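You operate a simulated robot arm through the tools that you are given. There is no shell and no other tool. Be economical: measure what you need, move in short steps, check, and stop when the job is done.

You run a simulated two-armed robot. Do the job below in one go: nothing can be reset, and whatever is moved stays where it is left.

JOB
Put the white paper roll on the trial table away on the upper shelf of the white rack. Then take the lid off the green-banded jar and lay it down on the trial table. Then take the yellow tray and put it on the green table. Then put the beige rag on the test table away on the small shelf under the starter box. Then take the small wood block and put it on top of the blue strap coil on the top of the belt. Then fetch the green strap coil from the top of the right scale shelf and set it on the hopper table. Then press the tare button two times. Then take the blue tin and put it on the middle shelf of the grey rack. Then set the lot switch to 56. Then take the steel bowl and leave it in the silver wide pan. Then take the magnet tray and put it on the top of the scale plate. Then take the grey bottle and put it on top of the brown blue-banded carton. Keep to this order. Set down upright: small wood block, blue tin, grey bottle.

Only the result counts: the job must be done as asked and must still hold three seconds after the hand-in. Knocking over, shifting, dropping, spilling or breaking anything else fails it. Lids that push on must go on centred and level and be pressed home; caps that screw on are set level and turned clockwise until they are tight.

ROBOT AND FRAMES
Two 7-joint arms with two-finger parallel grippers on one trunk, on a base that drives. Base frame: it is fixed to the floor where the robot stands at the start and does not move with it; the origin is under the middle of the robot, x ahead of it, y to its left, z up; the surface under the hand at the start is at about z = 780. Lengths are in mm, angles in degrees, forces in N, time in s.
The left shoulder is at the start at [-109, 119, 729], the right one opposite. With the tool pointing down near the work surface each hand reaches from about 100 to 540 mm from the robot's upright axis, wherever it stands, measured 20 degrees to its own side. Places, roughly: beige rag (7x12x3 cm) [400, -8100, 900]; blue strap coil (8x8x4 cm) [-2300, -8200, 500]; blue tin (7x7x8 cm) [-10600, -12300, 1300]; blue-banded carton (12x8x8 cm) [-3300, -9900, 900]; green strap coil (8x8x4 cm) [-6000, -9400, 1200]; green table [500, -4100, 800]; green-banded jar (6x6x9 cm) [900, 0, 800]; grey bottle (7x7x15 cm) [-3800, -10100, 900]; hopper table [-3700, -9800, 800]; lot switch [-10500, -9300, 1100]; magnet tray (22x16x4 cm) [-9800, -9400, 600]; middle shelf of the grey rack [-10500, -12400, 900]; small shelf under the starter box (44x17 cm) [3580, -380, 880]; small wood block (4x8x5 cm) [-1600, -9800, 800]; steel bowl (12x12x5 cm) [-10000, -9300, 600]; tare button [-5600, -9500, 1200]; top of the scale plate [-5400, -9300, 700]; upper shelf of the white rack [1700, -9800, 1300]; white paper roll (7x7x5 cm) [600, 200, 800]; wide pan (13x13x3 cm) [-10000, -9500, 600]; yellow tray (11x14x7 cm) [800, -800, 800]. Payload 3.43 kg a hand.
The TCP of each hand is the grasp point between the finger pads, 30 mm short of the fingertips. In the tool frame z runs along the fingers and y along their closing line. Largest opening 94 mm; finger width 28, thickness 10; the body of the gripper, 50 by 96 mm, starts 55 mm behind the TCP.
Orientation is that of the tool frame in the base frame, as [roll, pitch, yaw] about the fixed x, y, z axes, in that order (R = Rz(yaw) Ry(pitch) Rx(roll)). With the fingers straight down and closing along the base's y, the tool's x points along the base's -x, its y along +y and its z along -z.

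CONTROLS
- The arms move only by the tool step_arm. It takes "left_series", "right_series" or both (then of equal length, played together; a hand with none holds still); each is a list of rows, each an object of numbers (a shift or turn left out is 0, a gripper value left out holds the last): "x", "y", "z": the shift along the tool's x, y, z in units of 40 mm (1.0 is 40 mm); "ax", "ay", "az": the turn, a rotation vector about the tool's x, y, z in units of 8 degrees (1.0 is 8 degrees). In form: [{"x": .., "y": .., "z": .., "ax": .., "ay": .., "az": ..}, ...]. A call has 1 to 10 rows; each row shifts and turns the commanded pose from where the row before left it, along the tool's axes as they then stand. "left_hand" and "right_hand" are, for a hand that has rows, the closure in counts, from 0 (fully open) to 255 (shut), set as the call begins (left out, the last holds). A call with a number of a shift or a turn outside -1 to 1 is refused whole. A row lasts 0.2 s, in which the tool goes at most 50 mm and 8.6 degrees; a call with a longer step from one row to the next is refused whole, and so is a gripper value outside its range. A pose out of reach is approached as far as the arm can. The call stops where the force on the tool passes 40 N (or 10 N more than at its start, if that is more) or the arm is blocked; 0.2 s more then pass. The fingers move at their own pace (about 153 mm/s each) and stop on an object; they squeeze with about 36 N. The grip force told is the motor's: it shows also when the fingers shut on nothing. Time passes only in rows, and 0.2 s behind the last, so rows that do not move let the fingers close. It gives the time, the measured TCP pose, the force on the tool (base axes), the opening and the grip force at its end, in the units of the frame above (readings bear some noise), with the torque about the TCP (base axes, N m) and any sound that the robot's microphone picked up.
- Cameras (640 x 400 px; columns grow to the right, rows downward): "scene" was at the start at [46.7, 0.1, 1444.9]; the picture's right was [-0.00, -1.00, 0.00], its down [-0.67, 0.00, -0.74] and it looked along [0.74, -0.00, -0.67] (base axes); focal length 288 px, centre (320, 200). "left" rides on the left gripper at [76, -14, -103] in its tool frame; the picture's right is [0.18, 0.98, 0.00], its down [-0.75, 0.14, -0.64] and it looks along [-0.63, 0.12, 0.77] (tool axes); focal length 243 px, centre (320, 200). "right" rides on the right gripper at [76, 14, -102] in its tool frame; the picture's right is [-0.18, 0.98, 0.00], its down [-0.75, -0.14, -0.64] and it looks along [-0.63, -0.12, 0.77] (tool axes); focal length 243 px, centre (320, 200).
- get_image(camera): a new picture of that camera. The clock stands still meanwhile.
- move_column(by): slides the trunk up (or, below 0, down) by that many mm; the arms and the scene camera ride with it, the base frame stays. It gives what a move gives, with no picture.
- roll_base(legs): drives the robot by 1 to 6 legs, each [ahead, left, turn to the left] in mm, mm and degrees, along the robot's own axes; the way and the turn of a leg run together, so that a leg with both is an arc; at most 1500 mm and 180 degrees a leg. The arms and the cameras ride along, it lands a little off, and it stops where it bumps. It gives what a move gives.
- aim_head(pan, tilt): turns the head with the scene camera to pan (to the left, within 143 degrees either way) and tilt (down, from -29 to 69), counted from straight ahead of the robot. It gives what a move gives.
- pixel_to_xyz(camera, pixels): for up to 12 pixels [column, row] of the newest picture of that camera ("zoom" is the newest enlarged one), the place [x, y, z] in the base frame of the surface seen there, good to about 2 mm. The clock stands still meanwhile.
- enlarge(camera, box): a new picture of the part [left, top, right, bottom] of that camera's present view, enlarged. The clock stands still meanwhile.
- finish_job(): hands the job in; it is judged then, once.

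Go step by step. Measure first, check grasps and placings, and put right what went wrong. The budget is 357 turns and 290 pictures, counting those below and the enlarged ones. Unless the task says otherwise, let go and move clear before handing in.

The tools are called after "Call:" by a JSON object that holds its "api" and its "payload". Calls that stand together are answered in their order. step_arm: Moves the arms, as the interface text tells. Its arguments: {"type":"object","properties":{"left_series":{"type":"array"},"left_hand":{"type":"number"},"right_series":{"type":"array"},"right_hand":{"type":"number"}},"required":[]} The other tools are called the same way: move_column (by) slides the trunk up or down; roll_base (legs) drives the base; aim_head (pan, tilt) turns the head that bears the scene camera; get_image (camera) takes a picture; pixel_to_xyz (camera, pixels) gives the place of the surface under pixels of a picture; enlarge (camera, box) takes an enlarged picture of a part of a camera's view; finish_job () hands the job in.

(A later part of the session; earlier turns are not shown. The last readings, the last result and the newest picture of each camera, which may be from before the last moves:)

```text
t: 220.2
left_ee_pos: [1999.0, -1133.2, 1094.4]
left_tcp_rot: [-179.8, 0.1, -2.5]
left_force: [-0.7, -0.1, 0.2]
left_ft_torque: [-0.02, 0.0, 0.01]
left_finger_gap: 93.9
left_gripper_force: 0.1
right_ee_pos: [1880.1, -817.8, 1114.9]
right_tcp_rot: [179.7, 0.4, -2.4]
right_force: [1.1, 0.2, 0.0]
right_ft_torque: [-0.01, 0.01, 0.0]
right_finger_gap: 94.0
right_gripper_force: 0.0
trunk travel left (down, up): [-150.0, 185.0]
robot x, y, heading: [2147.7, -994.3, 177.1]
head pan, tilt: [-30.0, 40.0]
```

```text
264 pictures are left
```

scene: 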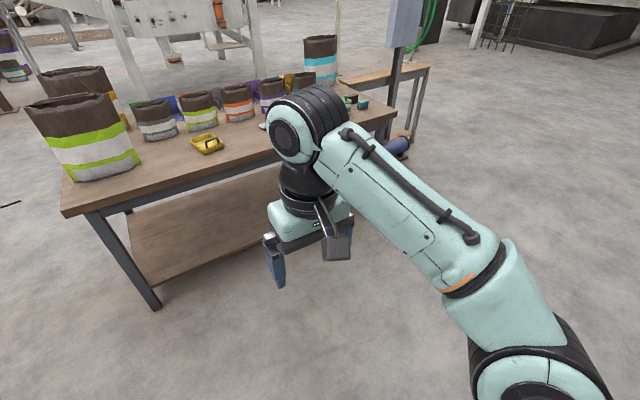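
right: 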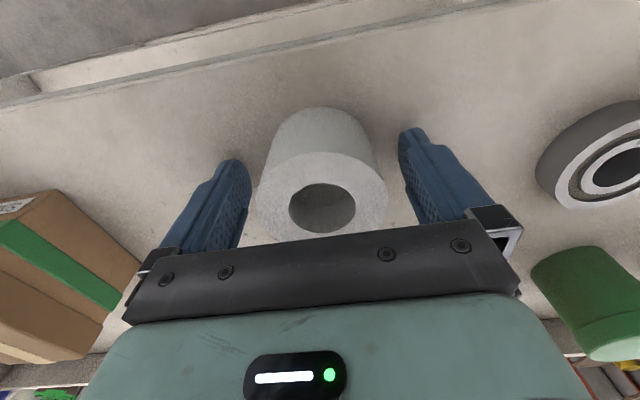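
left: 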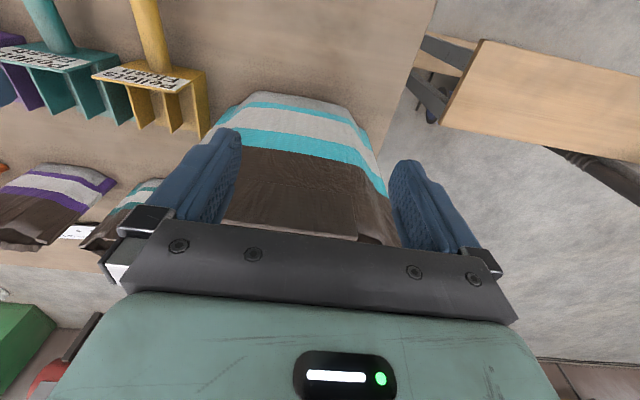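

Call:
{"api": "roll_base", "payload": {"legs": [[0, 0, 2.7], [0, -860, 0], [740, 0, 0]]}}

Call:
{"api": "aim_head", "payload": {"pan": 0, "tilt": 50}}

Call:
{"api": "get_image", "payload": {"camera": "scene"}}

```text
t: 232.3
left_ee_pos: [1243.2, -267.0, 1094.8]
left_tcp_rot: [-179.9, 0.0, -0.4]
left_force: [0.2, -0.5, -1.0]
left_ft_torque: [0.01, -0.01, -0.01]
left_finger_gap: 94.1
left_gripper_force: 0.1
right_ee_pos: [1112.0, 43.7, 1115.5]
right_tcp_rot: [179.7, 0.3, -0.3]
right_force: [-0.2, 0.6, -1.0]
right_ft_torque: [-0.02, 0.0, -0.05]
right_finger_gap: 94.1
right_gripper_force: 0.1
trunk travel left (down, up): [-150.0, 185.0]
robot x, y, heading: [1391.1, -126.2, 179.7]
head pan, tilt: [-30.0, 40.0]
```

```text
t: 233.3
left_ee_pos: [1244.4, -267.8, 1094.3]
left_tcp_rot: [-179.9, 0.1, -0.4]
left_force: [-0.4, 0.5, 0.6]
left_ft_torque: [0.01, -0.03, 0.01]
left_finger_gap: 94.3
left_gripper_force: 0.1
right_ee_pos: [1112.3, 43.6, 1114.5]
right_tcp_rot: [179.7, 0.5, -0.4]
right_force: [-0.7, 0.7, -0.9]
right_ft_torque: [-0.01, 0.01, -0.02]
right_finger_gap: 93.9
right_gripper_force: 0.1
trunk travel left (down, up): [-150.0, 185.0]
robot x, y, heading: [1388.6, -125.6, 179.8]
head pan, tilt: [0.0, 50.0]
```

```text
263 pictures are left
```

scene: 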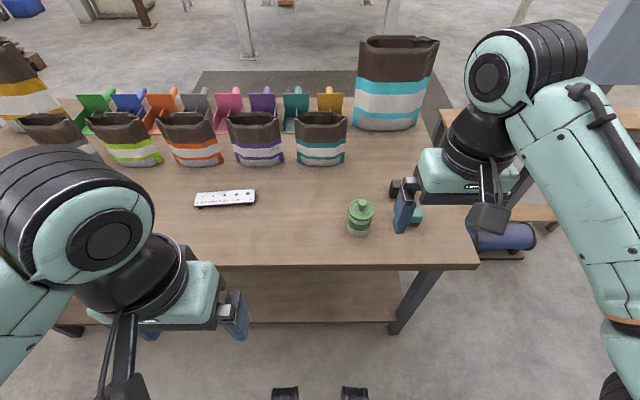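

Call:
{"api": "step_arm", "payload": {"right_series": [{"x": -0.9, "y": 0.17, "z": 0.3}, {"x": -0.9, "y": 0.17, "z": 0.3}, {"x": -0.9, "y": 0.17, "z": 0.3}, {"x": -0.9, "y": 0.17, "z": 0.3}, {"x": -0.9, "y": 0.17, "z": 0.3}, {"x": -0.9, "y": 0.17, "z": 0.3}, {}]}}

Call:
{"api": "get_image", "payload": {"camera": "right"}}

Call:
{"api": "enlarge", "payload": {"camera": "scene", "box": [280, 150, 440, 250]}}

```text
t: 234.9
left_ee_pos: [1243.3, -266.2, 1094.7]
left_tcp_rot: [-180.0, 0.1, -0.5]
left_force: [0.4, -0.2, -0.3]
left_ft_torque: [0.01, -0.01, 0.0]
left_finger_gap: 94.3
left_gripper_force: 0.1
right_ee_pos: [972.5, 14.7, 1046.6]
right_tcp_rot: [179.7, 0.6, -0.4]
right_force: [0.3, 0.1, 0.0]
right_ft_torque: [0.02, -0.02, -0.01]
right_finger_gap: 93.8
right_gripper_force: 0.1
right hand out of reach, approached as far as the arm can: row 3, 4, 5, 6
trunk travel left (down, up): [-150.0, 185.0]
robot x, y, heading: [1388.3, -124.4, 179.1]
head pan, tilt: [0.0, 50.0]
```

```text
262 pictures are left
```

right: 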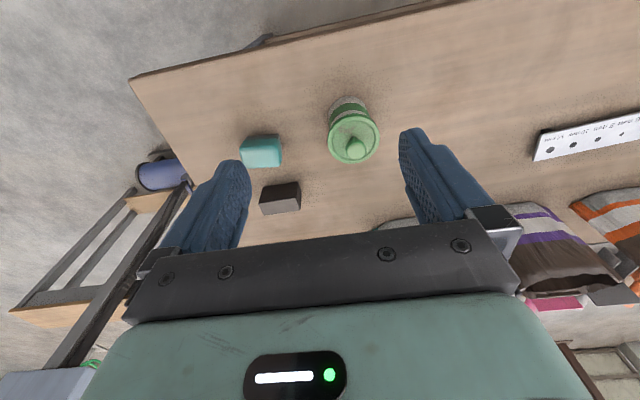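

```text
4.00 times, centred on (360, 200) of scene
```

zoom: 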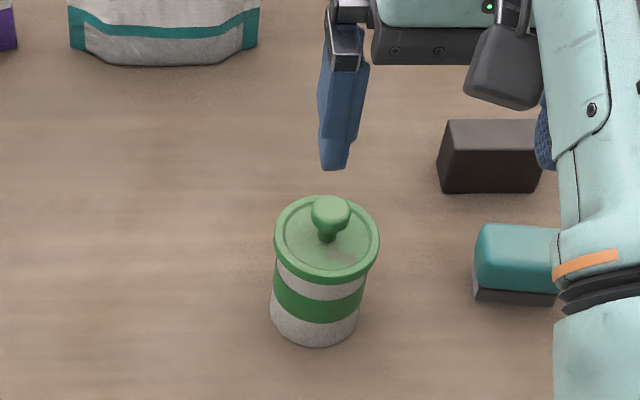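

Call:
{"api": "pixel_to_xyz", "payload": {"camera": "zoom", "pixels": [[330, 205], [330, 220], [285, 240], [372, 240], [320, 275], [315, 340], [326, 238], [300, 215]]}}

Call:
{"api": "pixel_to_xyz", "payload": {"camera": "scene", "pixels": [[300, 265], [420, 265], [250, 245]]}}

Call:
{"api": "pixel_to_xyz", "payload": {"camera": "right", "pixels": [[355, 143], [355, 154], [332, 140], [378, 138], [355, 118], [352, 160]]}}

```text
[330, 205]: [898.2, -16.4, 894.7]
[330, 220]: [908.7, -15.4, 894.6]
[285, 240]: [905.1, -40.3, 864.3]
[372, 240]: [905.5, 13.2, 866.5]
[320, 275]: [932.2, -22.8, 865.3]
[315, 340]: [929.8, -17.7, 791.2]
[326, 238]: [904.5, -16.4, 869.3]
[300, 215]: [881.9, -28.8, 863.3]
```

```text
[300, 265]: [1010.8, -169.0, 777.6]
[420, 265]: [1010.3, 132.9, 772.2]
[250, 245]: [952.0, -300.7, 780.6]
```

```text
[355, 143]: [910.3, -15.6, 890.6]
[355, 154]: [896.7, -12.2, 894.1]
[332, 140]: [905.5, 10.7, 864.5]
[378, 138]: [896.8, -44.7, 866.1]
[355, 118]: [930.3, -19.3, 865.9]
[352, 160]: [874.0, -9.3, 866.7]
```

Jar centre ≈(904,−15), knob top z 896, lid top z 865. Drive 80 mm closer so that the hand can reach down.

Call:
{"api": "roll_base", "payload": {"legs": [[85, 0, 0]]}}

Call:
{"api": "step_arm", "payload": {"right_series": [{"z": 0.5}, {}]}}

```text
t: 235.9
left_ee_pos: [1158.3, -265.6, 1094.0]
left_tcp_rot: [-179.9, 0.1, -0.4]
left_force: [-0.5, 0.4, -0.5]
left_ft_torque: [-0.02, 0.0, 0.0]
left_finger_gap: 94.0
left_gripper_force: 0.0
right_ee_pos: [888.0, 16.9, 1046.3]
right_tcp_rot: [179.7, 0.5, -0.4]
right_force: [-0.3, -0.5, 0.6]
right_ft_torque: [0.0, -0.04, 0.01]
right_finger_gap: 93.9
right_gripper_force: 0.0
trunk travel left (down, up): [-150.0, 185.0]
robot x, y, heading: [1302.7, -126.5, 179.4]
head pan, tilt: [0.0, 50.0]
```

```text
t: 236.6
left_ee_pos: [1160.2, -265.7, 1093.7]
left_tcp_rot: [-179.9, 0.1, -0.5]
left_force: [-0.5, 0.6, 0.2]
left_ft_torque: [0.0, -0.01, -0.01]
left_finger_gap: 94.1
left_gripper_force: 0.0
right_ee_pos: [888.2, 15.1, 1026.5]
right_tcp_rot: [179.7, 0.6, -0.3]
right_force: [0.3, 0.1, 0.4]
right_ft_torque: [0.03, 0.02, -0.04]
right_finger_gap: 94.1
right_gripper_force: 0.0
trunk travel left (down, up): [-150.0, 185.0]
robot x, y, heading: [1306.3, -121.1, 179.8]
head pan, tilt: [0.0, 50.0]
```

Call:
{"api": "step_arm", "payload": {"right_series": [{"x": 0.4, "y": 0.75, "z": 0.5}, {"z": 0.95}, {"z": 0.9}, {}]}}

Call:
{"api": "get_image", "payload": {"camera": "right"}}

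Call:
{"api": "enlarge", "payload": {"camera": "scene", "box": [280, 150, 440, 250]}}

```text
t: 237.6
left_ee_pos: [1160.7, -265.6, 1094.1]
left_tcp_rot: [-179.9, 0.1, -0.5]
left_force: [0.0, -0.1, -0.9]
left_ft_torque: [0.0, 0.01, 0.03]
left_finger_gap: 93.9
left_gripper_force: 0.0
right_ee_pos: [902.2, -15.1, 933.0]
right_tcp_rot: [179.8, 0.6, -0.5]
right_force: [-0.4, 0.2, -0.2]
right_ft_torque: [-0.02, 0.0, -0.02]
right_finger_gap: 94.0
right_gripper_force: 0.1
trunk travel left (down, up): [-150.0, 185.0]
robot x, y, heading: [1304.6, -120.9, 179.5]
head pan, tilt: [0.0, 50.0]
```

```text
260 pictures are left
```

right: 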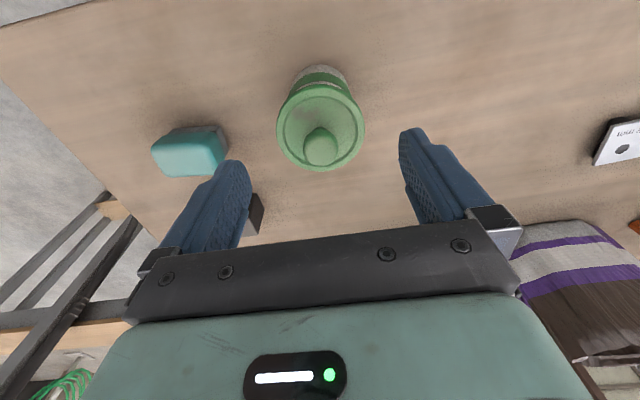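

```text
4.00 times, centred on (360, 200) of scene
```

zoom: 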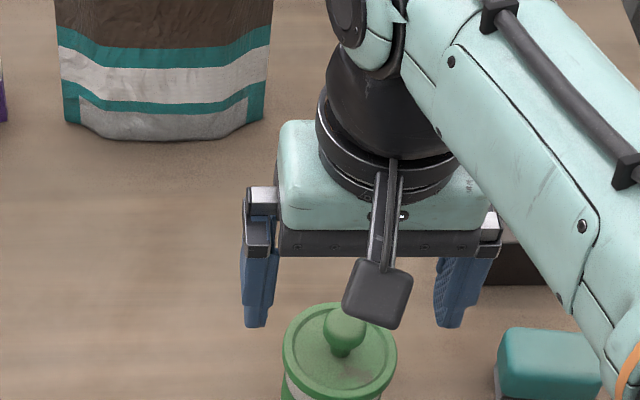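

Knob is centred between the fingers. Down to 900 and close on the knob.

Call:
{"api": "step_arm", "payload": {"right_series": [{"z": 0.5}, {"z": 0.31}, {}]}}

Call:
{"api": "step_arm", "payload": {"right_series": [{}, {}, {}, {}], "right_hand": 255}}

Call:
{"api": "get_image", "payload": {"camera": "right"}}

```text
t: 238.3
left_ee_pos: [1159.3, -266.0, 1094.0]
left_tcp_rot: [-179.8, 0.1, -0.5]
left_force: [-0.2, -0.3, -1.2]
left_ft_torque: [0.0, 0.01, 0.0]
left_finger_gap: 94.0
left_gripper_force: 0.1
right_ee_pos: [901.5, -15.2, 899.6]
right_tcp_rot: [179.8, 0.6, -0.5]
right_force: [0.3, -0.4, 0.4]
right_ft_torque: [-0.01, 0.03, 0.02]
right_finger_gap: 94.0
right_gripper_force: 0.1
trunk travel left (down, up): [-150.0, 185.0]
robot x, y, heading: [1304.6, -123.4, 179.7]
head pan, tilt: [0.0, 50.0]
```

```text
t: 239.3
left_ee_pos: [1160.1, -264.9, 1094.2]
left_tcp_rot: [-179.9, 0.0, -0.4]
left_force: [-0.5, 0.2, 0.5]
left_ft_torque: [0.05, -0.02, -0.02]
left_finger_gap: 93.9
left_gripper_force: 0.0
right_ee_pos: [902.0, -13.9, 900.5]
right_tcp_rot: [179.8, 0.6, -0.4]
right_force: [0.1, -0.2, 0.3]
right_ft_torque: [0.01, -0.01, 0.01]
right_finger_gap: 21.9
right_gripper_force: 36.1
trunk travel left (down, up): [-150.0, 185.0]
robot x, y, heading: [1308.6, -123.7, 179.7]
head pan, tilt: [0.0, 50.0]
heard: snap
```

```text
258 pictures are left
```

right: 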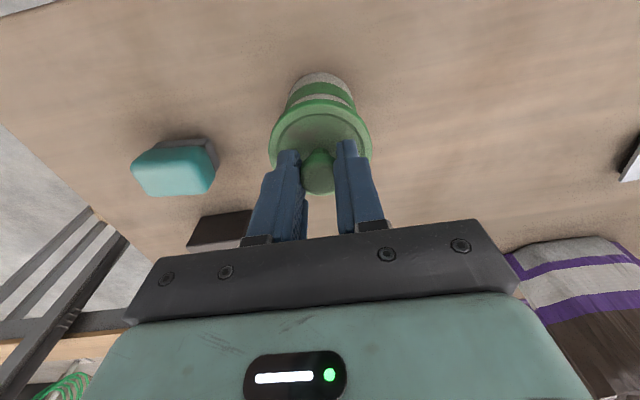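

Grip on the knob (gap 22), and a snap sounded. Lift slowly by 16 mm and look.

Call:
{"api": "step_arm", "payload": {"right_series": [{"z": -0.1}, {"z": -0.1}, {"z": -0.1}, {"z": -0.1}, {}]}}

Call:
{"api": "get_image", "payload": {"camera": "right"}}

Call:
{"api": "enlarge", "payload": {"camera": "scene", "box": [280, 170, 440, 270]}}

```text
t: 240.6
left_ee_pos: [1159.0, -266.4, 1094.4]
left_tcp_rot: [-179.9, 0.1, -0.5]
left_force: [-0.5, 1.2, -0.9]
left_ft_torque: [-0.02, 0.05, 0.03]
left_finger_gap: 94.1
left_gripper_force: 0.0
right_ee_pos: [903.3, -13.1, 915.5]
right_tcp_rot: [179.7, 0.5, -0.4]
right_force: [0.1, 0.0, -0.5]
right_ft_torque: [0.01, -0.03, -0.04]
right_finger_gap: 22.0
right_gripper_force: 36.2
trunk travel left (down, up): [-150.0, 185.0]
robot x, y, heading: [1305.9, -124.2, 179.6]
head pan, tilt: [0.0, 50.0]
```

```text
257 pictures are left
```

right: 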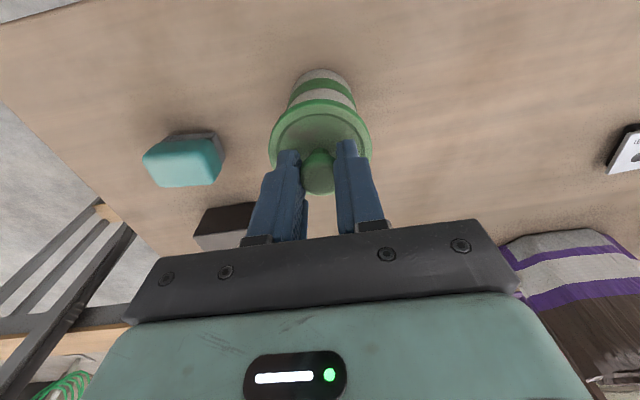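

```text
4.00 times, centred on (360, 220) of scene
```

zoom: 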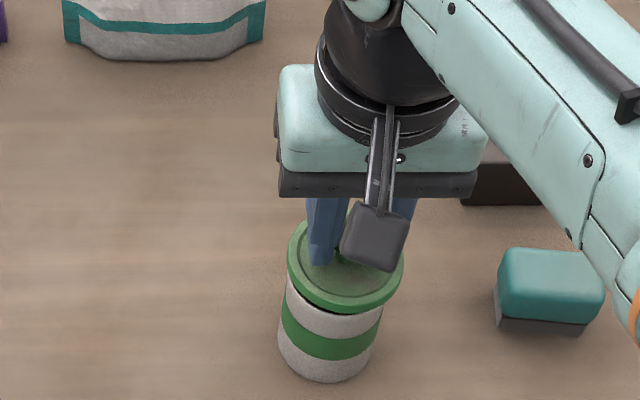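

Call:
{"api": "pixel_to_xyz", "payload": {"camera": "zoom", "pixels": [[330, 378], [310, 385], [330, 300], [330, 345], [345, 300], [300, 300]]}}

Call:
{"api": "step_arm", "payload": {"right_series": [{"z": -0.3}, {"z": -0.3}, {}]}}

Call:
{"api": "enlarge", "payload": {"camera": "scene", "box": [280, 170, 440, 270]}}

```text
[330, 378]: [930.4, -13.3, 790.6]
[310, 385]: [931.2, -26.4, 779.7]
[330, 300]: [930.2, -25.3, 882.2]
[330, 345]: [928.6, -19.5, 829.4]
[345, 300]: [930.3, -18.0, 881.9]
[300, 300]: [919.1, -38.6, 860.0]
```

```text
t: 241.3
left_ee_pos: [1159.5, -265.9, 1094.8]
left_tcp_rot: [-179.8, 0.1, -0.5]
left_force: [-0.6, 0.2, 0.5]
left_ft_torque: [0.02, -0.01, -0.01]
left_finger_gap: 93.9
left_gripper_force: 0.1
right_ee_pos: [903.9, -13.5, 941.2]
right_tcp_rot: [179.8, 0.5, -0.3]
right_force: [-0.6, -0.3, 0.1]
right_ft_torque: [0.02, 0.04, 0.0]
right_finger_gap: 21.7
right_gripper_force: 36.0
trunk travel left (down, up): [-150.0, 185.0]
robot x, y, heading: [1304.6, -120.7, 179.6]
head pan, tilt: [0.0, 50.0]
```

```text
4.00 times, centred on (360, 220) of scene
```

zoom: 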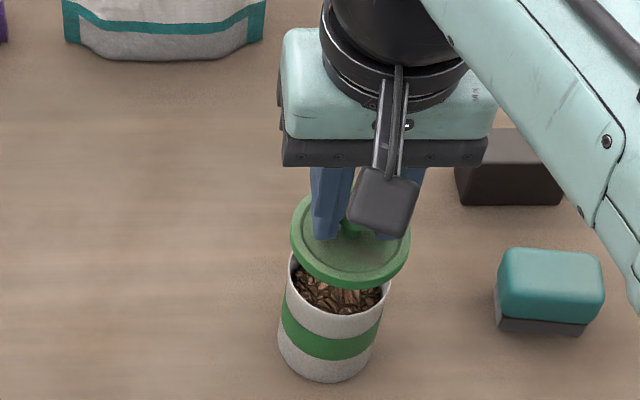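

Lid is off. Carry it 140 mm to the robot's left and lower to the table.

Call:
{"api": "step_arm", "payload": {"right_series": [{"y": 0.9}, {"y": 0.9}, {"y": 0.9}, {"y": 0.9}, {"z": 0.7}, {"z": 0.7}, {"z": 0.7}, {"z": 0.2}, {}]}}

Call:
{"api": "enlarge", "payload": {"camera": "scene", "box": [240, 150, 440, 275]}}

```text
t: 243.3
left_ee_pos: [1160.8, -266.4, 1094.3]
left_tcp_rot: [-179.9, 0.1, -0.5]
left_force: [-0.5, -0.8, -0.1]
left_ft_torque: [-0.02, -0.05, -0.01]
left_finger_gap: 93.8
left_gripper_force: 0.0
right_ee_pos: [899.7, -159.9, 847.5]
right_tcp_rot: [179.7, 0.5, -0.5]
right_force: [0.0, 0.4, 0.0]
right_ft_torque: [-0.03, 0.0, 0.01]
right_finger_gap: 21.8
right_gripper_force: 36.1
trunk travel left (down, up): [-150.0, 185.0]
robot x, y, heading: [1305.4, -121.7, 179.6]
head pan, tilt: [0.0, 50.0]
```

```text
3.20 times, centred on (340, 212) of scene
```

zoom: 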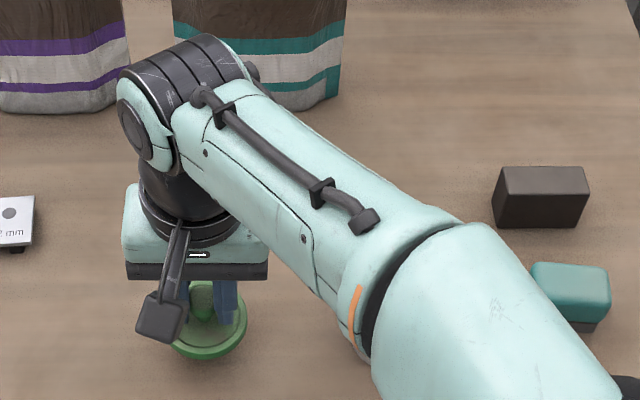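

Call:
{"api": "pixel_to_xyz", "payload": {"camera": "zoom", "pixels": [[355, 350], [345, 320], [300, 270], [400, 300], [210, 345]]}}

Call:
{"api": "step_arm", "payload": {"right_series": [{"z": 0.15}, {"z": 0.1}, {"z": 0.1}, {"z": 0.1}, {"z": 0.1}, {}]}}

```text
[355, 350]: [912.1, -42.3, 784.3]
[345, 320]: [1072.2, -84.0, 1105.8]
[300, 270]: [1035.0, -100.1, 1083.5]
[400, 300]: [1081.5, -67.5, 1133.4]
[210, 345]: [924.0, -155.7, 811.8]
```

```text
t: 244.8
left_ee_pos: [1160.0, -266.8, 1094.0]
left_tcp_rot: [-179.9, 0.1, -0.4]
left_force: [0.0, 0.4, 0.0]
left_ft_torque: [-0.02, 0.04, -0.01]
left_finger_gap: 94.1
left_gripper_force: 0.1
right_ee_pos: [900.7, -158.3, 827.9]
right_tcp_rot: [179.7, 0.4, -0.4]
right_force: [0.3, 0.1, -1.0]
right_ft_torque: [-0.02, -0.01, 0.02]
right_finger_gap: 21.6
right_gripper_force: 36.5
trunk travel left (down, up): [-150.0, 185.0]
robot x, y, heading: [1305.6, -120.6, 179.7]
head pan, tilt: [0.0, 50.0]
```

Call:
{"api": "step_arm", "payload": {"right_series": [{"z": 0.08}, {"z": 0.05}, {}]}}

```text
t: 245.6
left_ee_pos: [1159.9, -265.7, 1096.0]
left_tcp_rot: [-179.9, 0.2, -0.4]
left_force: [0.4, 0.0, 0.3]
left_ft_torque: [0.0, 0.03, -0.01]
left_finger_gap: 94.4
left_gripper_force: 0.0
right_ee_pos: [902.0, -158.4, 822.5]
right_tcp_rot: [179.7, 0.8, -0.4]
right_force: [-0.8, 0.5, 18.8]
right_ft_torque: [0.07, -0.26, 0.0]
right_finger_gap: 21.8
right_gripper_force: 36.0
trunk travel left (down, up): [-150.0, 185.0]
robot x, y, heading: [1303.1, -122.1, 179.9]
head pan, tilt: [0.0, 50.0]
```

Contact (18.8 N). Ease up a bit, release and lift.

Call:
{"api": "step_arm", "payload": {"right_series": [{"z": -0.05}, {}, {}], "right_hand": 0}}

Call:
{"api": "step_arm", "payload": {"right_series": [{"z": -0.9}, {"z": -0.9}, {"z": -0.9}, {"z": -0.9}, {"z": -0.9}, {"x": 1}, {"x": 1}, {"x": 1}]}}

Call:
{"api": "get_image", "payload": {"camera": "scene"}}

```text
t: 246.3
left_ee_pos: [1159.7, -265.7, 1093.7]
left_tcp_rot: [180.0, 0.1, -0.5]
left_force: [0.5, 1.0, -1.2]
left_ft_torque: [0.0, -0.02, 0.02]
left_finger_gap: 93.8
left_gripper_force: 0.0
right_ee_pos: [901.5, -158.1, 822.2]
right_tcp_rot: [179.8, 0.5, -0.3]
right_force: [-0.8, -0.3, 0.7]
right_ft_torque: [-0.01, 0.0, 0.02]
right_finger_gap: 94.2
right_gripper_force: 0.0
trunk travel left (down, up): [-150.0, 185.0]
robot x, y, heading: [1303.7, -125.3, 179.7]
head pan, tilt: [0.0, 50.0]
```

```text
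t: 248.2
left_ee_pos: [1160.6, -265.4, 1093.3]
left_tcp_rot: [-179.9, 0.2, -0.5]
left_force: [-1.2, 0.8, 0.1]
left_ft_torque: [0.03, 0.02, -0.01]
left_finger_gap: 94.2
left_gripper_force: 0.0
right_ee_pos: [1023.4, -157.2, 1000.7]
right_tcp_rot: [179.7, 0.6, -0.4]
right_force: [-0.3, 0.3, -0.6]
right_ft_torque: [0.01, -0.02, 0.0]
right_finger_gap: 94.0
right_gripper_force: 0.0
trunk travel left (down, up): [-150.0, 185.0]
robot x, y, heading: [1302.3, -123.6, 179.8]
head pan, tilt: [0.0, 50.0]
```

```text
253 pictures are left
```

scene: 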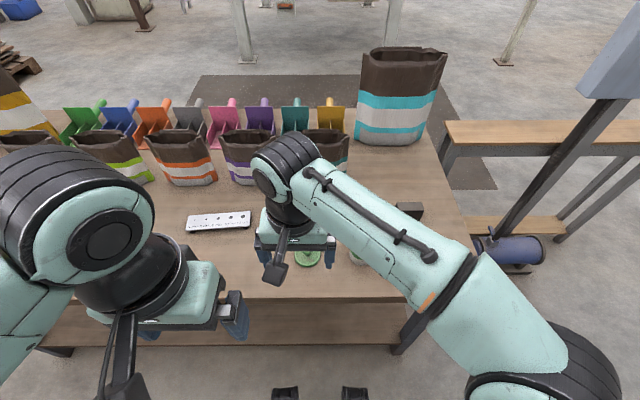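

Lid lies at (307,258). Next, the yellow tray: strafe toward it and look.

Call:
{"api": "roll_base", "payload": {"legs": [[-60, 0, 0], [0, 750, 0]]}}

Call:
{"api": "step_arm", "payload": {"right_series": [{"x": 0, "y": -1}, {"x": 0, "y": -1}, {"y": -1}, {"y": -1}]}}

Call:
{"api": "get_image", "payload": {"camera": "scene"}}

Call:
{"api": "enlarge", "payload": {"camera": "scene", "box": [220, 130, 420, 255]}}

```text
t: 255.7
left_ee_pos: [1201.8, -1011.1, 1093.8]
left_tcp_rot: [-179.8, 0.1, -1.5]
left_force: [1.4, -0.1, -0.4]
left_ft_torque: [0.0, 0.03, 0.0]
left_finger_gap: 94.0
left_gripper_force: 0.1
right_ee_pos: [1066.8, -901.1, 1001.4]
right_tcp_rot: [179.8, 0.5, -1.4]
right_force: [0.4, -0.2, 0.5]
right_ft_torque: [-0.02, 0.01, 0.02]
right_finger_gap: 94.0
right_gripper_force: 0.0
trunk travel left (down, up): [-150.0, 185.0]
robot x, y, heading: [1349.3, -873.0, 178.8]
head pan, tilt: [0.0, 50.0]
```

```text
t: 256.7
left_ee_pos: [1202.9, -1010.4, 1095.1]
left_tcp_rot: [-180.0, 0.1, -1.6]
left_force: [0.3, -0.5, -0.1]
left_ft_torque: [0.01, -0.01, 0.01]
left_finger_gap: 94.0
left_gripper_force: 0.0
right_ee_pos: [1073.5, -741.1, 1001.5]
right_tcp_rot: [179.8, 0.7, -1.4]
right_force: [-1.0, 0.0, -0.1]
right_ft_torque: [0.01, -0.01, -0.03]
right_finger_gap: 94.0
right_gripper_force: 0.0
trunk travel left (down, up): [-150.0, 185.0]
robot x, y, heading: [1349.2, -870.7, 178.4]
head pan, tilt: [0.0, 50.0]
```

```text
252 pictures are left
```

scene: 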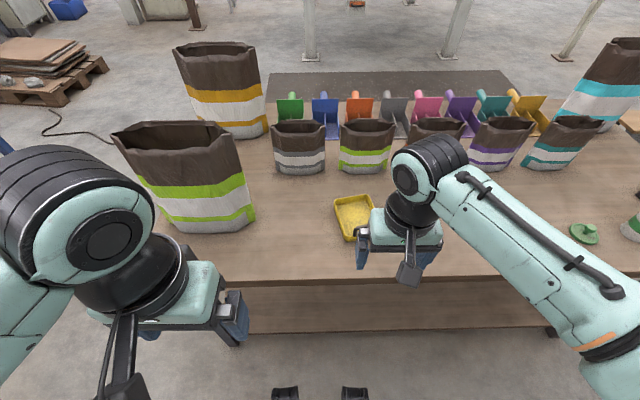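

```text
3.20 times, centred on (320, 192) of scene
```

zoom: 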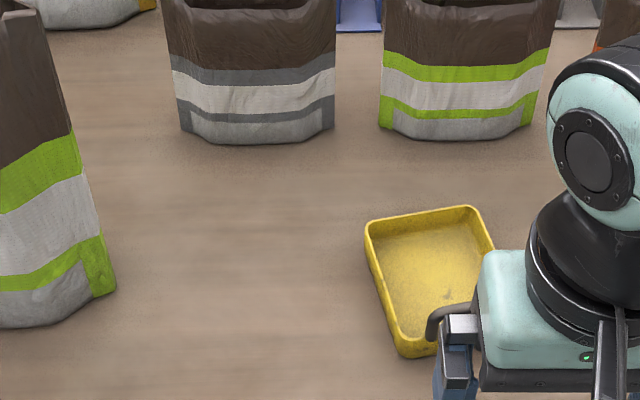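

Call:
{"api": "get_image", "payload": {"camera": "right"}}

Call:
{"api": "enlarge", "payload": {"camera": "right", "box": [240, 60, 440, 185]}}

```text
250 pictures are left
```

right: 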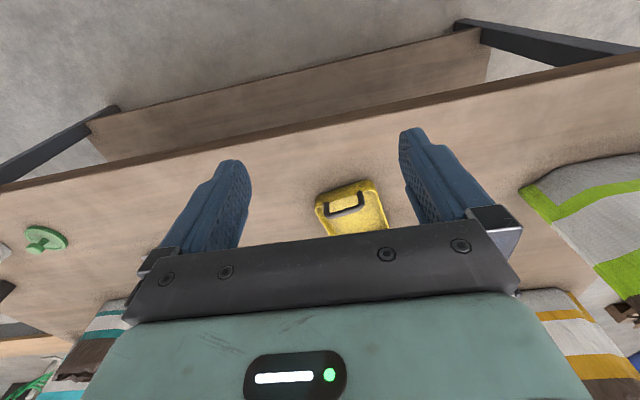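

```text
3.20 times, centred on (340, 122) of right
```

zoom: 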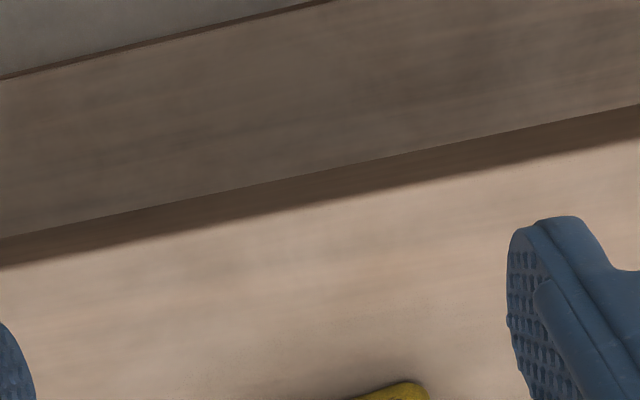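

The tray has an arch handle at its near end. Measuring.

Call:
{"api": "enlarge", "payload": {"camera": "right", "box": [290, 160, 410, 240]}}

Call:
{"api": "pixel_to_xyz", "payload": {"camera": "scene", "pixels": [[335, 199], [370, 195], [350, 240], [355, 213], [345, 225], [362, 229], [250, 200], [242, 225]]}}

```text
5.00 times, centred on (350, 200) of right
```

zoom: 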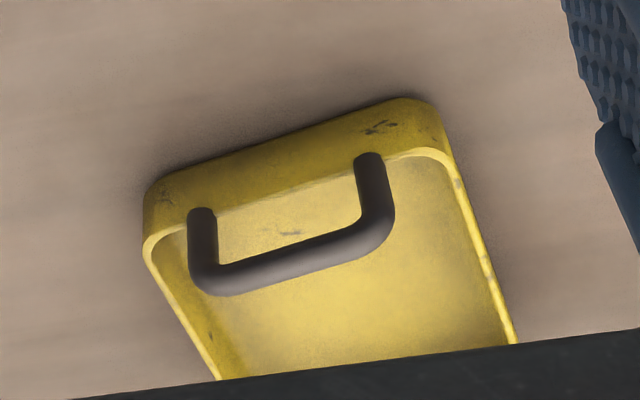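

```text
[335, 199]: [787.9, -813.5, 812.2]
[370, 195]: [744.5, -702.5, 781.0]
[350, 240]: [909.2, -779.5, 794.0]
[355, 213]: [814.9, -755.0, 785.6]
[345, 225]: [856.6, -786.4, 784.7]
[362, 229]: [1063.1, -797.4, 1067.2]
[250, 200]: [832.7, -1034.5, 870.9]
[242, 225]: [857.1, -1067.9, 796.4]
```

Call:
{"api": "pixel_to_xyz", "payload": {"camera": "zoom", "pixels": [[203, 220], [220, 285], [290, 260], [370, 230], [380, 200], [365, 165], [150, 240], [440, 155], [300, 195], [270, 270], [330, 248]]}}

```text
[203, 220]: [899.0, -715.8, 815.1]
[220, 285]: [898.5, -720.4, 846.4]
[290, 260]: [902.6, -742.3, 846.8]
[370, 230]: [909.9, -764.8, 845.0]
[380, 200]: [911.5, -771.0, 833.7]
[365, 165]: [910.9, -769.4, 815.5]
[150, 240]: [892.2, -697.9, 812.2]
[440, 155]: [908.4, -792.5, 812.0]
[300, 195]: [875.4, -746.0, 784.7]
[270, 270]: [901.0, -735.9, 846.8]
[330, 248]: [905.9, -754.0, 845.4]
```

Handle arch runs (899,−717)→(911,−769), top z≈848, in plane with the near wall (rim z 812). I'll grip handle and wall together, fingers closing across the wall (yaw ≈12.7° from x). First position above and rotate 75.7°.

Call:
{"api": "step_arm", "payload": {"right_series": [{"x": -0.84, "z": 0.2, "y": 0.04}, {"x": -0.84, "z": 0.2, "y": 0.04}, {"x": -0.84, "z": 0.2, "y": 0.04}, {"x": -0.84, "z": 0.2, "y": 0.04}, {"x": -0.84, "z": 0.2, "y": 0.04}, {"az": 0.95}, {"az": 0.95}, {"az": 0.95}, {"az": 0.95}, {"az": 0.95}]}}

Call:
{"api": "step_arm", "payload": {"right_series": [{"az": 0.95}, {"az": 0.95}, {"az": 0.95}, {"az": 0.95}, {"az": 0.91}, {}]}}

Call:
{"api": "get_image", "payload": {"camera": "right"}}

Call:
{"api": "enlarge", "payload": {"camera": "scene", "box": [260, 150, 460, 275]}}

```text
t: 258.9
left_ee_pos: [1202.9, -1011.0, 1094.7]
left_tcp_rot: [-180.0, 0.1, -1.4]
left_force: [-0.7, -0.5, 0.1]
left_ft_torque: [0.0, -0.02, -0.04]
left_finger_gap: 94.1
left_gripper_force: 0.2
right_ee_pos: [902.8, -744.5, 961.9]
right_tcp_rot: [179.5, 0.3, -39.6]
right_force: [-0.7, 0.2, 0.3]
right_ft_torque: [0.0, -0.03, 0.03]
right_finger_gap: 93.9
right_gripper_force: 0.1
trunk travel left (down, up): [-150.0, 185.0]
robot x, y, heading: [1351.3, -869.2, 178.6]
head pan, tilt: [0.0, 50.0]
```

```text
t: 260.3
left_ee_pos: [1202.8, -1010.0, 1094.7]
left_tcp_rot: [-179.9, 0.1, -1.4]
left_force: [0.4, -0.2, 0.5]
left_ft_torque: [-0.02, -0.03, 0.0]
left_finger_gap: 93.8
left_gripper_force: 0.0
right_ee_pos: [902.7, -745.6, 962.1]
right_tcp_rot: [179.4, -0.1, -77.2]
right_force: [0.4, -0.2, 0.0]
right_ft_torque: [0.0, -0.03, -0.01]
right_finger_gap: 94.1
right_gripper_force: 0.0
trunk travel left (down, up): [-150.0, 185.0]
robot x, y, heading: [1350.3, -868.5, 178.6]
head pan, tilt: [0.0, 50.0]
```

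```text
247 pictures are left
```

right: 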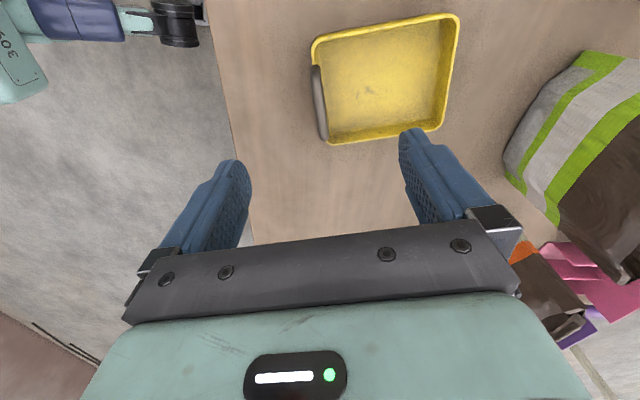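

```text
3.20 times, centred on (360, 212) of scene
```

zoom: 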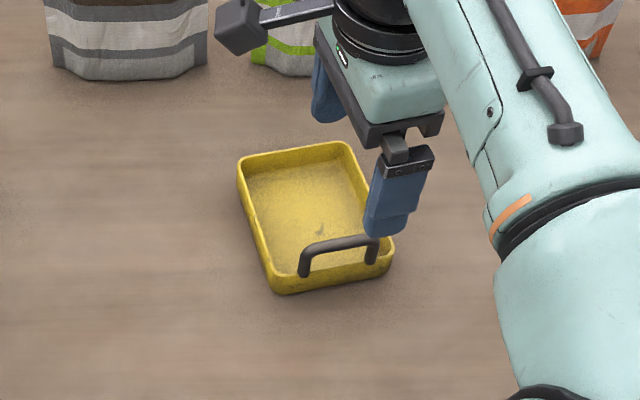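

Call:
{"api": "pixel_to_xyz", "payload": {"camera": "zoom", "pixels": [[307, 255], [340, 243], [370, 240], [303, 272], [372, 258], [240, 160], [348, 145], [275, 288], [392, 250], [340, 270], [338, 278], [300, 200]]}}

Call:
{"api": "pixel_to_xyz", "payload": {"camera": "right", "pixels": [[315, 70], [320, 105], [325, 135], [312, 45], [330, 143], [458, 15], [440, 130], [319, 85]]}}

```text
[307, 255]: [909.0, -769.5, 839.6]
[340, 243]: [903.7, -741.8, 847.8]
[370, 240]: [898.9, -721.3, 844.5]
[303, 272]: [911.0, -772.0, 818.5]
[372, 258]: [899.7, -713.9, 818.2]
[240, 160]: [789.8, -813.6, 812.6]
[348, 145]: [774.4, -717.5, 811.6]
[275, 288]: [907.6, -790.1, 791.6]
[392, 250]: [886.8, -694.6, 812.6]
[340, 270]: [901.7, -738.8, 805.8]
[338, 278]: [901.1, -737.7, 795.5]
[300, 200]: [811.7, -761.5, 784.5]
```

```text
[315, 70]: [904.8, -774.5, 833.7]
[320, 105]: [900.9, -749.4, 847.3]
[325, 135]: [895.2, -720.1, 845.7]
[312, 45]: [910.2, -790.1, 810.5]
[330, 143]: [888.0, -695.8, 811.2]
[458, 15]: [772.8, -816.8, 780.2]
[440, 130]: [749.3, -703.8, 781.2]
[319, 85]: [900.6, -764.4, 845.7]
```

Grip line confirmed. Descend to TCP 822 and close.

Call:
{"api": "step_arm", "payload": {"right_series": [{"y": 0.05, "z": 0.9}, {"z": 0.9}, {"z": 0.9}, {"z": 0.8}, {}]}}

Call:
{"api": "step_arm", "payload": {"right_series": [{}, {}, {}, {}], "right_hand": 255}}

Call:
{"api": "enlarge", "payload": {"camera": "scene", "box": [260, 150, 460, 275]}}

```text
t: 261.5
left_ee_pos: [1201.8, -1010.2, 1094.2]
left_tcp_rot: [-179.9, 0.2, -1.6]
left_force: [-0.3, 0.0, -0.6]
left_ft_torque: [-0.02, 0.01, 0.0]
left_finger_gap: 94.2
left_gripper_force: 0.1
right_ee_pos: [899.9, -746.3, 820.1]
right_tcp_rot: [179.4, -0.1, -77.1]
right_force: [0.5, 0.3, 0.1]
right_ft_torque: [-0.02, 0.0, -0.03]
right_finger_gap: 93.9
right_gripper_force: 0.1
trunk travel left (down, up): [-150.0, 185.0]
robot x, y, heading: [1352.5, -870.5, 178.1]
head pan, tilt: [0.0, 50.0]
```

```text
t: 262.5
left_ee_pos: [1201.1, -1011.4, 1094.5]
left_tcp_rot: [-179.9, 0.1, -1.5]
left_force: [-0.2, 0.1, -0.5]
left_ft_torque: [0.0, 0.01, -0.02]
left_finger_gap: 94.1
left_gripper_force: 0.0
right_ee_pos: [899.4, -747.8, 821.1]
right_tcp_rot: [179.4, -0.1, -77.1]
right_force: [-0.6, 0.6, 1.1]
right_ft_torque: [-0.01, -0.01, 0.0]
right_finger_gap: 13.5
right_gripper_force: 36.2
trunk travel left (down, up): [-150.0, 185.0]
robot x, y, heading: [1352.3, -871.7, 178.8]
head pan, tilt: [0.0, 50.0]
```

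```text
3.20 times, centred on (360, 212) of scene
```

zoom: 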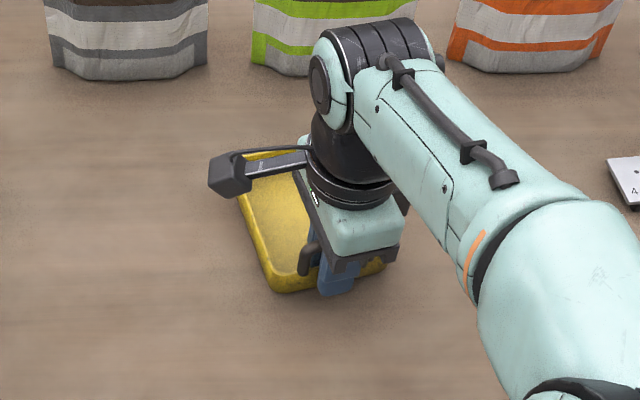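

Gap 13.5: handle and wall are clamped. Lift slowly and look.

Call:
{"api": "step_arm", "payload": {"right_series": [{"z": -0.4}, {"z": -0.6}, {"z": -0.8}, {"z": -0.8}, {"z": -0.8}, {"z": -0.6}, {}]}}

Call:
{"api": "get_image", "payload": {"camera": "right"}}

Call:
{"api": "enlarge", "payload": {"camera": "scene", "box": [240, 100, 480, 250]}}

```text
t: 264.1
left_ee_pos: [1202.8, -1011.4, 1095.4]
left_tcp_rot: [-179.7, 0.1, -1.5]
left_force: [0.1, 0.7, 0.5]
left_ft_torque: [-0.02, -0.02, 0.0]
left_finger_gap: 94.1
left_gripper_force: 0.2
right_ee_pos: [899.4, -747.6, 980.6]
right_tcp_rot: [179.3, -0.1, -77.1]
right_force: [-0.7, 0.3, -1.2]
right_ft_torque: [-0.03, -0.01, 0.04]
right_finger_gap: 13.3
right_gripper_force: 35.9
trunk travel left (down, up): [-150.0, 185.0]
robot x, y, heading: [1348.9, -875.1, 178.3]
head pan, tilt: [0.0, 50.0]
```

```text
244 pictures are left
```

right: 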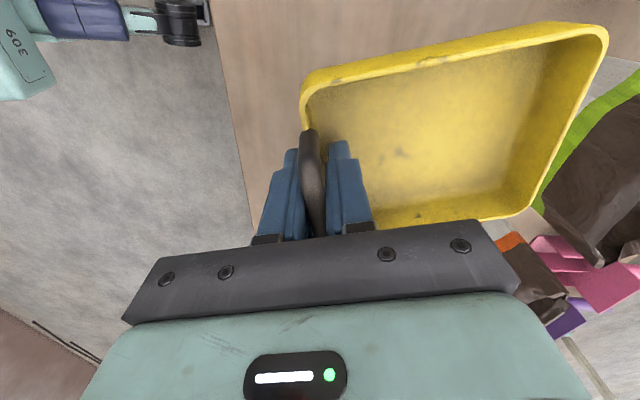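

```text
2.67 times, centred on (360, 175) of scene
```

zoom: 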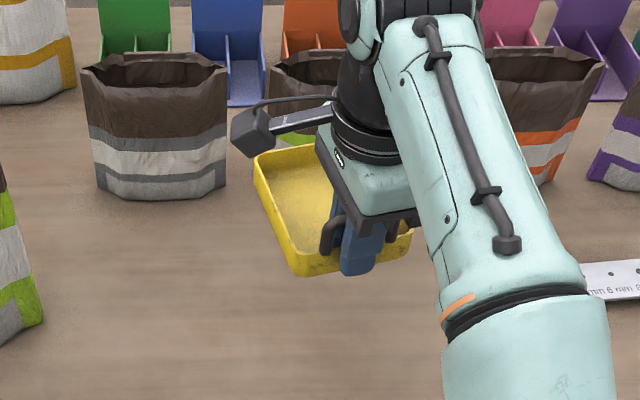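

Tray is held level. Back off and drive along the corridor toward the green table.

Call:
{"api": "roll_base", "payload": {"legs": [[-700, 0, 1.5], [0, 1500, 0], [0, 1500, 0]]}}

Call:
{"api": "aim_head", "payload": {"pan": 0, "tilt": 25}}

Call:
{"api": "get_image", "payload": {"camera": "scene"}}

```text
t: 293.5
left_ee_pos: [1916.6, -3999.6, 1094.7]
left_tcp_rot: [-179.9, 0.1, 1.1]
left_force: [0.1, 0.6, -0.8]
left_ft_torque: [0.05, 0.02, 0.0]
left_finger_gap: 94.0
left_gripper_force: 0.0
right_ee_pos: [1600.2, -3748.4, 980.5]
right_tcp_rot: [179.4, -0.1, -74.6]
right_force: [-0.5, 0.1, 0.3]
right_ft_torque: [0.03, -0.05, 0.03]
right_finger_gap: 13.1
right_gripper_force: 35.7
trunk travel left (down, up): [-150.0, 185.0]
robot x, y, heading: [2055.5, -3851.1, -178.9]
head pan, tilt: [0.0, 50.0]
```

```text
t: 294.4
left_ee_pos: [1915.0, -3998.7, 1094.0]
left_tcp_rot: [-179.8, 0.2, 1.2]
left_force: [-0.4, -0.2, -1.0]
left_ft_torque: [-0.01, -0.01, -0.03]
left_finger_gap: 94.1
left_gripper_force: 0.0
right_ee_pos: [1601.7, -3748.2, 979.7]
right_tcp_rot: [179.4, -0.1, -74.6]
right_force: [0.3, 0.2, -1.6]
right_ft_torque: [0.03, -0.06, 0.0]
right_finger_gap: 13.4
right_gripper_force: 36.4
trunk travel left (down, up): [-150.0, 185.0]
robot x, y, heading: [2054.1, -3851.0, -178.8]
head pan, tilt: [0.0, 25.0]
```

```text
242 pictures are left
```

scene: 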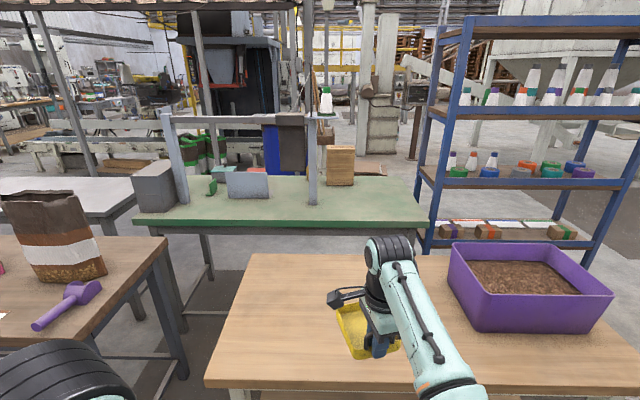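

The green table lies beyond the wooden tables, with a gap between them at (200,330). Measuring.

Call:
{"api": "pixel_to_xyz", "payload": {"camera": "scene", "pixels": [[140, 218], [430, 222], [205, 380], [250, 258], [165, 240], [190, 370], [300, 205], [385, 200], [160, 200], [245, 190], [275, 285], [420, 240]]}}

```text
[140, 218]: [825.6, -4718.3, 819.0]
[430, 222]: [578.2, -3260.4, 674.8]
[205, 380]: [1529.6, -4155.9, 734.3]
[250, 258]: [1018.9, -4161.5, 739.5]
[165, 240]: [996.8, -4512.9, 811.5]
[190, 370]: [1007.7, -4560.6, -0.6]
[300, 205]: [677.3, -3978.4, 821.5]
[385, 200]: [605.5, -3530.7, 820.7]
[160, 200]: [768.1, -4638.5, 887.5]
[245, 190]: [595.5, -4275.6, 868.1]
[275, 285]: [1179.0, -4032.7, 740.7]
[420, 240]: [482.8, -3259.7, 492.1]
```

The gaps are too narrow here (≈350 mm), so I'll come from the −x side. Check the passage between the trial table and the blue rack.

Call:
{"api": "aim_head", "payload": {"pan": -55, "tilt": 25}}

Call:
{"api": "get_image", "payload": {"camera": "scene"}}

```text
t: 295.6
left_ee_pos: [1914.4, -4000.0, 1093.0]
left_tcp_rot: [-179.9, 0.1, 1.1]
left_force: [-0.5, 0.6, -0.6]
left_ft_torque: [-0.01, -0.03, -0.01]
left_finger_gap: 93.8
left_gripper_force: 0.0
right_ee_pos: [1601.3, -3748.1, 980.1]
right_tcp_rot: [179.3, -0.2, -74.7]
right_force: [-0.6, -0.4, -0.6]
right_ft_torque: [0.0, -0.01, -0.01]
right_finger_gap: 13.5
right_gripper_force: 36.7
trunk travel left (down, up): [-150.0, 185.0]
robot x, y, heading: [2055.6, -3853.7, -179.1]
head pan, tilt: [-55.0, 25.0]
```

```text
241 pictures are left
```

scene: 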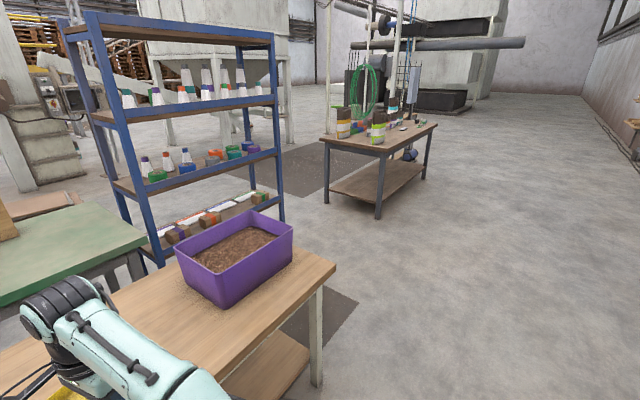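

Call:
{"api": "pixel_to_xyz", "payload": {"camera": "scene", "pixels": [[281, 210], [252, 185], [160, 258], [378, 215], [325, 200], [316, 380], [335, 265], [300, 200], [280, 175], [100, 200], [135, 240], [12, 300]]}}

```text
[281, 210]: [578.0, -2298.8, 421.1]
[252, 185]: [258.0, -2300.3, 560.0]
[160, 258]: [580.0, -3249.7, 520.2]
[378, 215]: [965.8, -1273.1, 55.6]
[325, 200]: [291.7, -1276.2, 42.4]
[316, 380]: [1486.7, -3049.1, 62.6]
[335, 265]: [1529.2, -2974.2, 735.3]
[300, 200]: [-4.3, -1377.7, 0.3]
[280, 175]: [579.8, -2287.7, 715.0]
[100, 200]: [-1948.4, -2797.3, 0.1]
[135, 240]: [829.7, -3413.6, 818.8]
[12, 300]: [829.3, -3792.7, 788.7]
```

Passage at y≈−1780 is about 1 m wide. Drive through it.

Call:
{"api": "roll_base", "payload": {"legs": [[0, 0, -1], [0, -1500, 0], [0, -560, 0]]}}

```text
t: 314.2
left_ee_pos: [1970.0, -1937.7, 1093.9]
left_tcp_rot: [-180.0, 0.2, -2.3]
left_force: [0.3, 0.2, 0.1]
left_ft_torque: [-0.01, -0.01, -0.01]
left_finger_gap: 94.0
left_gripper_force: 0.2
right_ee_pos: [1672.1, -1666.7, 979.1]
right_tcp_rot: [179.5, -0.1, -77.9]
right_force: [-0.5, -0.1, -0.2]
right_ft_torque: [0.02, -0.04, -0.03]
right_finger_gap: 13.2
right_gripper_force: 36.5
trunk travel left (down, up): [-150.0, 185.0]
robot x, y, heading: [2117.6, -1798.4, 177.9]
head pan, tilt: [-55.0, 25.0]
```

Call:
{"api": "roll_base", "payload": {"legs": [[0, 0, 2.1], [1500, 0, 0], [700, 0, 0]]}}

Call:
{"api": "aim_head", "payload": {"pan": 40, "tilt": 35}}

Call:
{"api": "get_image", "payload": {"camera": "scene"}}

```text
t: 325.4
left_ee_pos: [-215.2, -1951.7, 1094.5]
left_tcp_rot: [-179.9, 0.1, -0.1]
left_force: [-0.2, 0.3, -0.5]
left_ft_torque: [0.02, -0.06, -0.02]
left_finger_gap: 93.9
left_gripper_force: 0.1
right_ee_pos: [-522.9, -1695.7, 981.0]
right_tcp_rot: [179.5, -0.1, -75.8]
right_force: [0.1, 0.7, -0.7]
right_ft_torque: [-0.01, -0.06, 0.01]
right_finger_gap: 13.3
right_gripper_force: 35.8
trunk travel left (down, up): [-150.0, 185.0]
robot x, y, heading: [-74.0, -1806.7, 180.1]
head pan, tilt: [-55.0, 25.0]
```

```text
t: 327.1
left_ee_pos: [-215.3, -1951.2, 1094.5]
left_tcp_rot: [-179.8, 0.1, -0.1]
left_force: [0.9, -0.5, 0.2]
left_ft_torque: [0.0, -0.01, 0.0]
left_finger_gap: 94.0
left_gripper_force: 0.0
right_ee_pos: [-524.3, -1693.3, 979.1]
right_tcp_rot: [179.4, 0.0, -75.7]
right_force: [0.7, 0.4, -0.5]
right_ft_torque: [0.01, -0.05, 0.02]
right_finger_gap: 13.3
right_gripper_force: 35.6
trunk travel left (down, up): [-150.0, 185.0]
robot x, y, heading: [-72.5, -1806.9, 180.0]
head pan, tilt: [40.0, 35.0]
```

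```text
240 pictures are left
```

scene: 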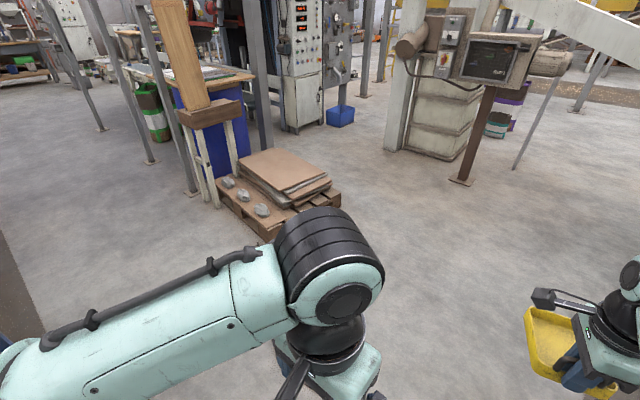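

Call:
{"api": "pixel_to_xyz", "payload": {"camera": "scene", "pixels": [[218, 195], [268, 243], [190, 195], [215, 205], [60, 200], [150, 160], [100, 130], [30, 260]]}}

Call:
{"api": "aim_head", "payload": {"pan": 85, "tilt": 30}}

Call:
{"api": "get_image", "payload": {"camera": "scene"}}

```text
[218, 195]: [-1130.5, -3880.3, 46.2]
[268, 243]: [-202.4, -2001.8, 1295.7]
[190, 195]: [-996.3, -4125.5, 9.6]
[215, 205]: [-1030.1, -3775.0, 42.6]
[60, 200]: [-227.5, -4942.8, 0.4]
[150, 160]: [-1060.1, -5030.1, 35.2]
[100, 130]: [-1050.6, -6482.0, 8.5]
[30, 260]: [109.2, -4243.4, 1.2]
```

```text
t: 328.3
left_ee_pos: [-213.0, -1951.6, 1094.5]
left_tcp_rot: [-179.8, 0.2, -0.1]
left_force: [-0.6, 0.1, 0.5]
left_ft_torque: [0.01, -0.01, -0.04]
left_finger_gap: 94.0
left_gripper_force: 0.1
right_ee_pos: [-522.8, -1693.5, 980.6]
right_tcp_rot: [179.5, 0.0, -75.7]
right_force: [0.3, -0.2, -0.8]
right_ft_torque: [0.0, -0.05, 0.0]
right_finger_gap: 13.5
right_gripper_force: 36.5
trunk travel left (down, up): [-150.0, 185.0]
robot x, y, heading: [-69.8, -1804.1, 179.9]
head pan, tilt: [85.0, 30.0]
```

```text
239 pictures are left
```

scene: 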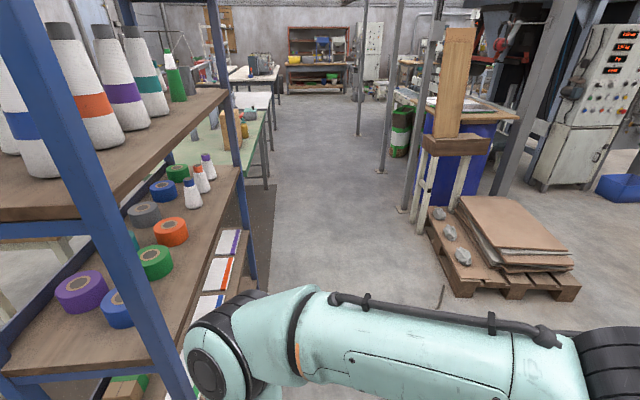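

Call:
{"api": "pixel_to_xyz", "payload": {"camera": "scene", "pixels": [[268, 112], [245, 165], [265, 185], [430, 225], [440, 270], [400, 210], [380, 172], [240, 130], [272, 95], [358, 135]]}}

```text
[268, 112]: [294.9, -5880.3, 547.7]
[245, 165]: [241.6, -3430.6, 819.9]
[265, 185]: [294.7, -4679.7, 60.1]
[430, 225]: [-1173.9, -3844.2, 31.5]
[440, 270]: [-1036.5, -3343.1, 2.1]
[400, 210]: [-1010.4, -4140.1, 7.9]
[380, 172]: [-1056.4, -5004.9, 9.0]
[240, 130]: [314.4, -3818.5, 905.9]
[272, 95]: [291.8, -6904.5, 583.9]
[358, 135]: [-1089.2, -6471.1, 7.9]
```

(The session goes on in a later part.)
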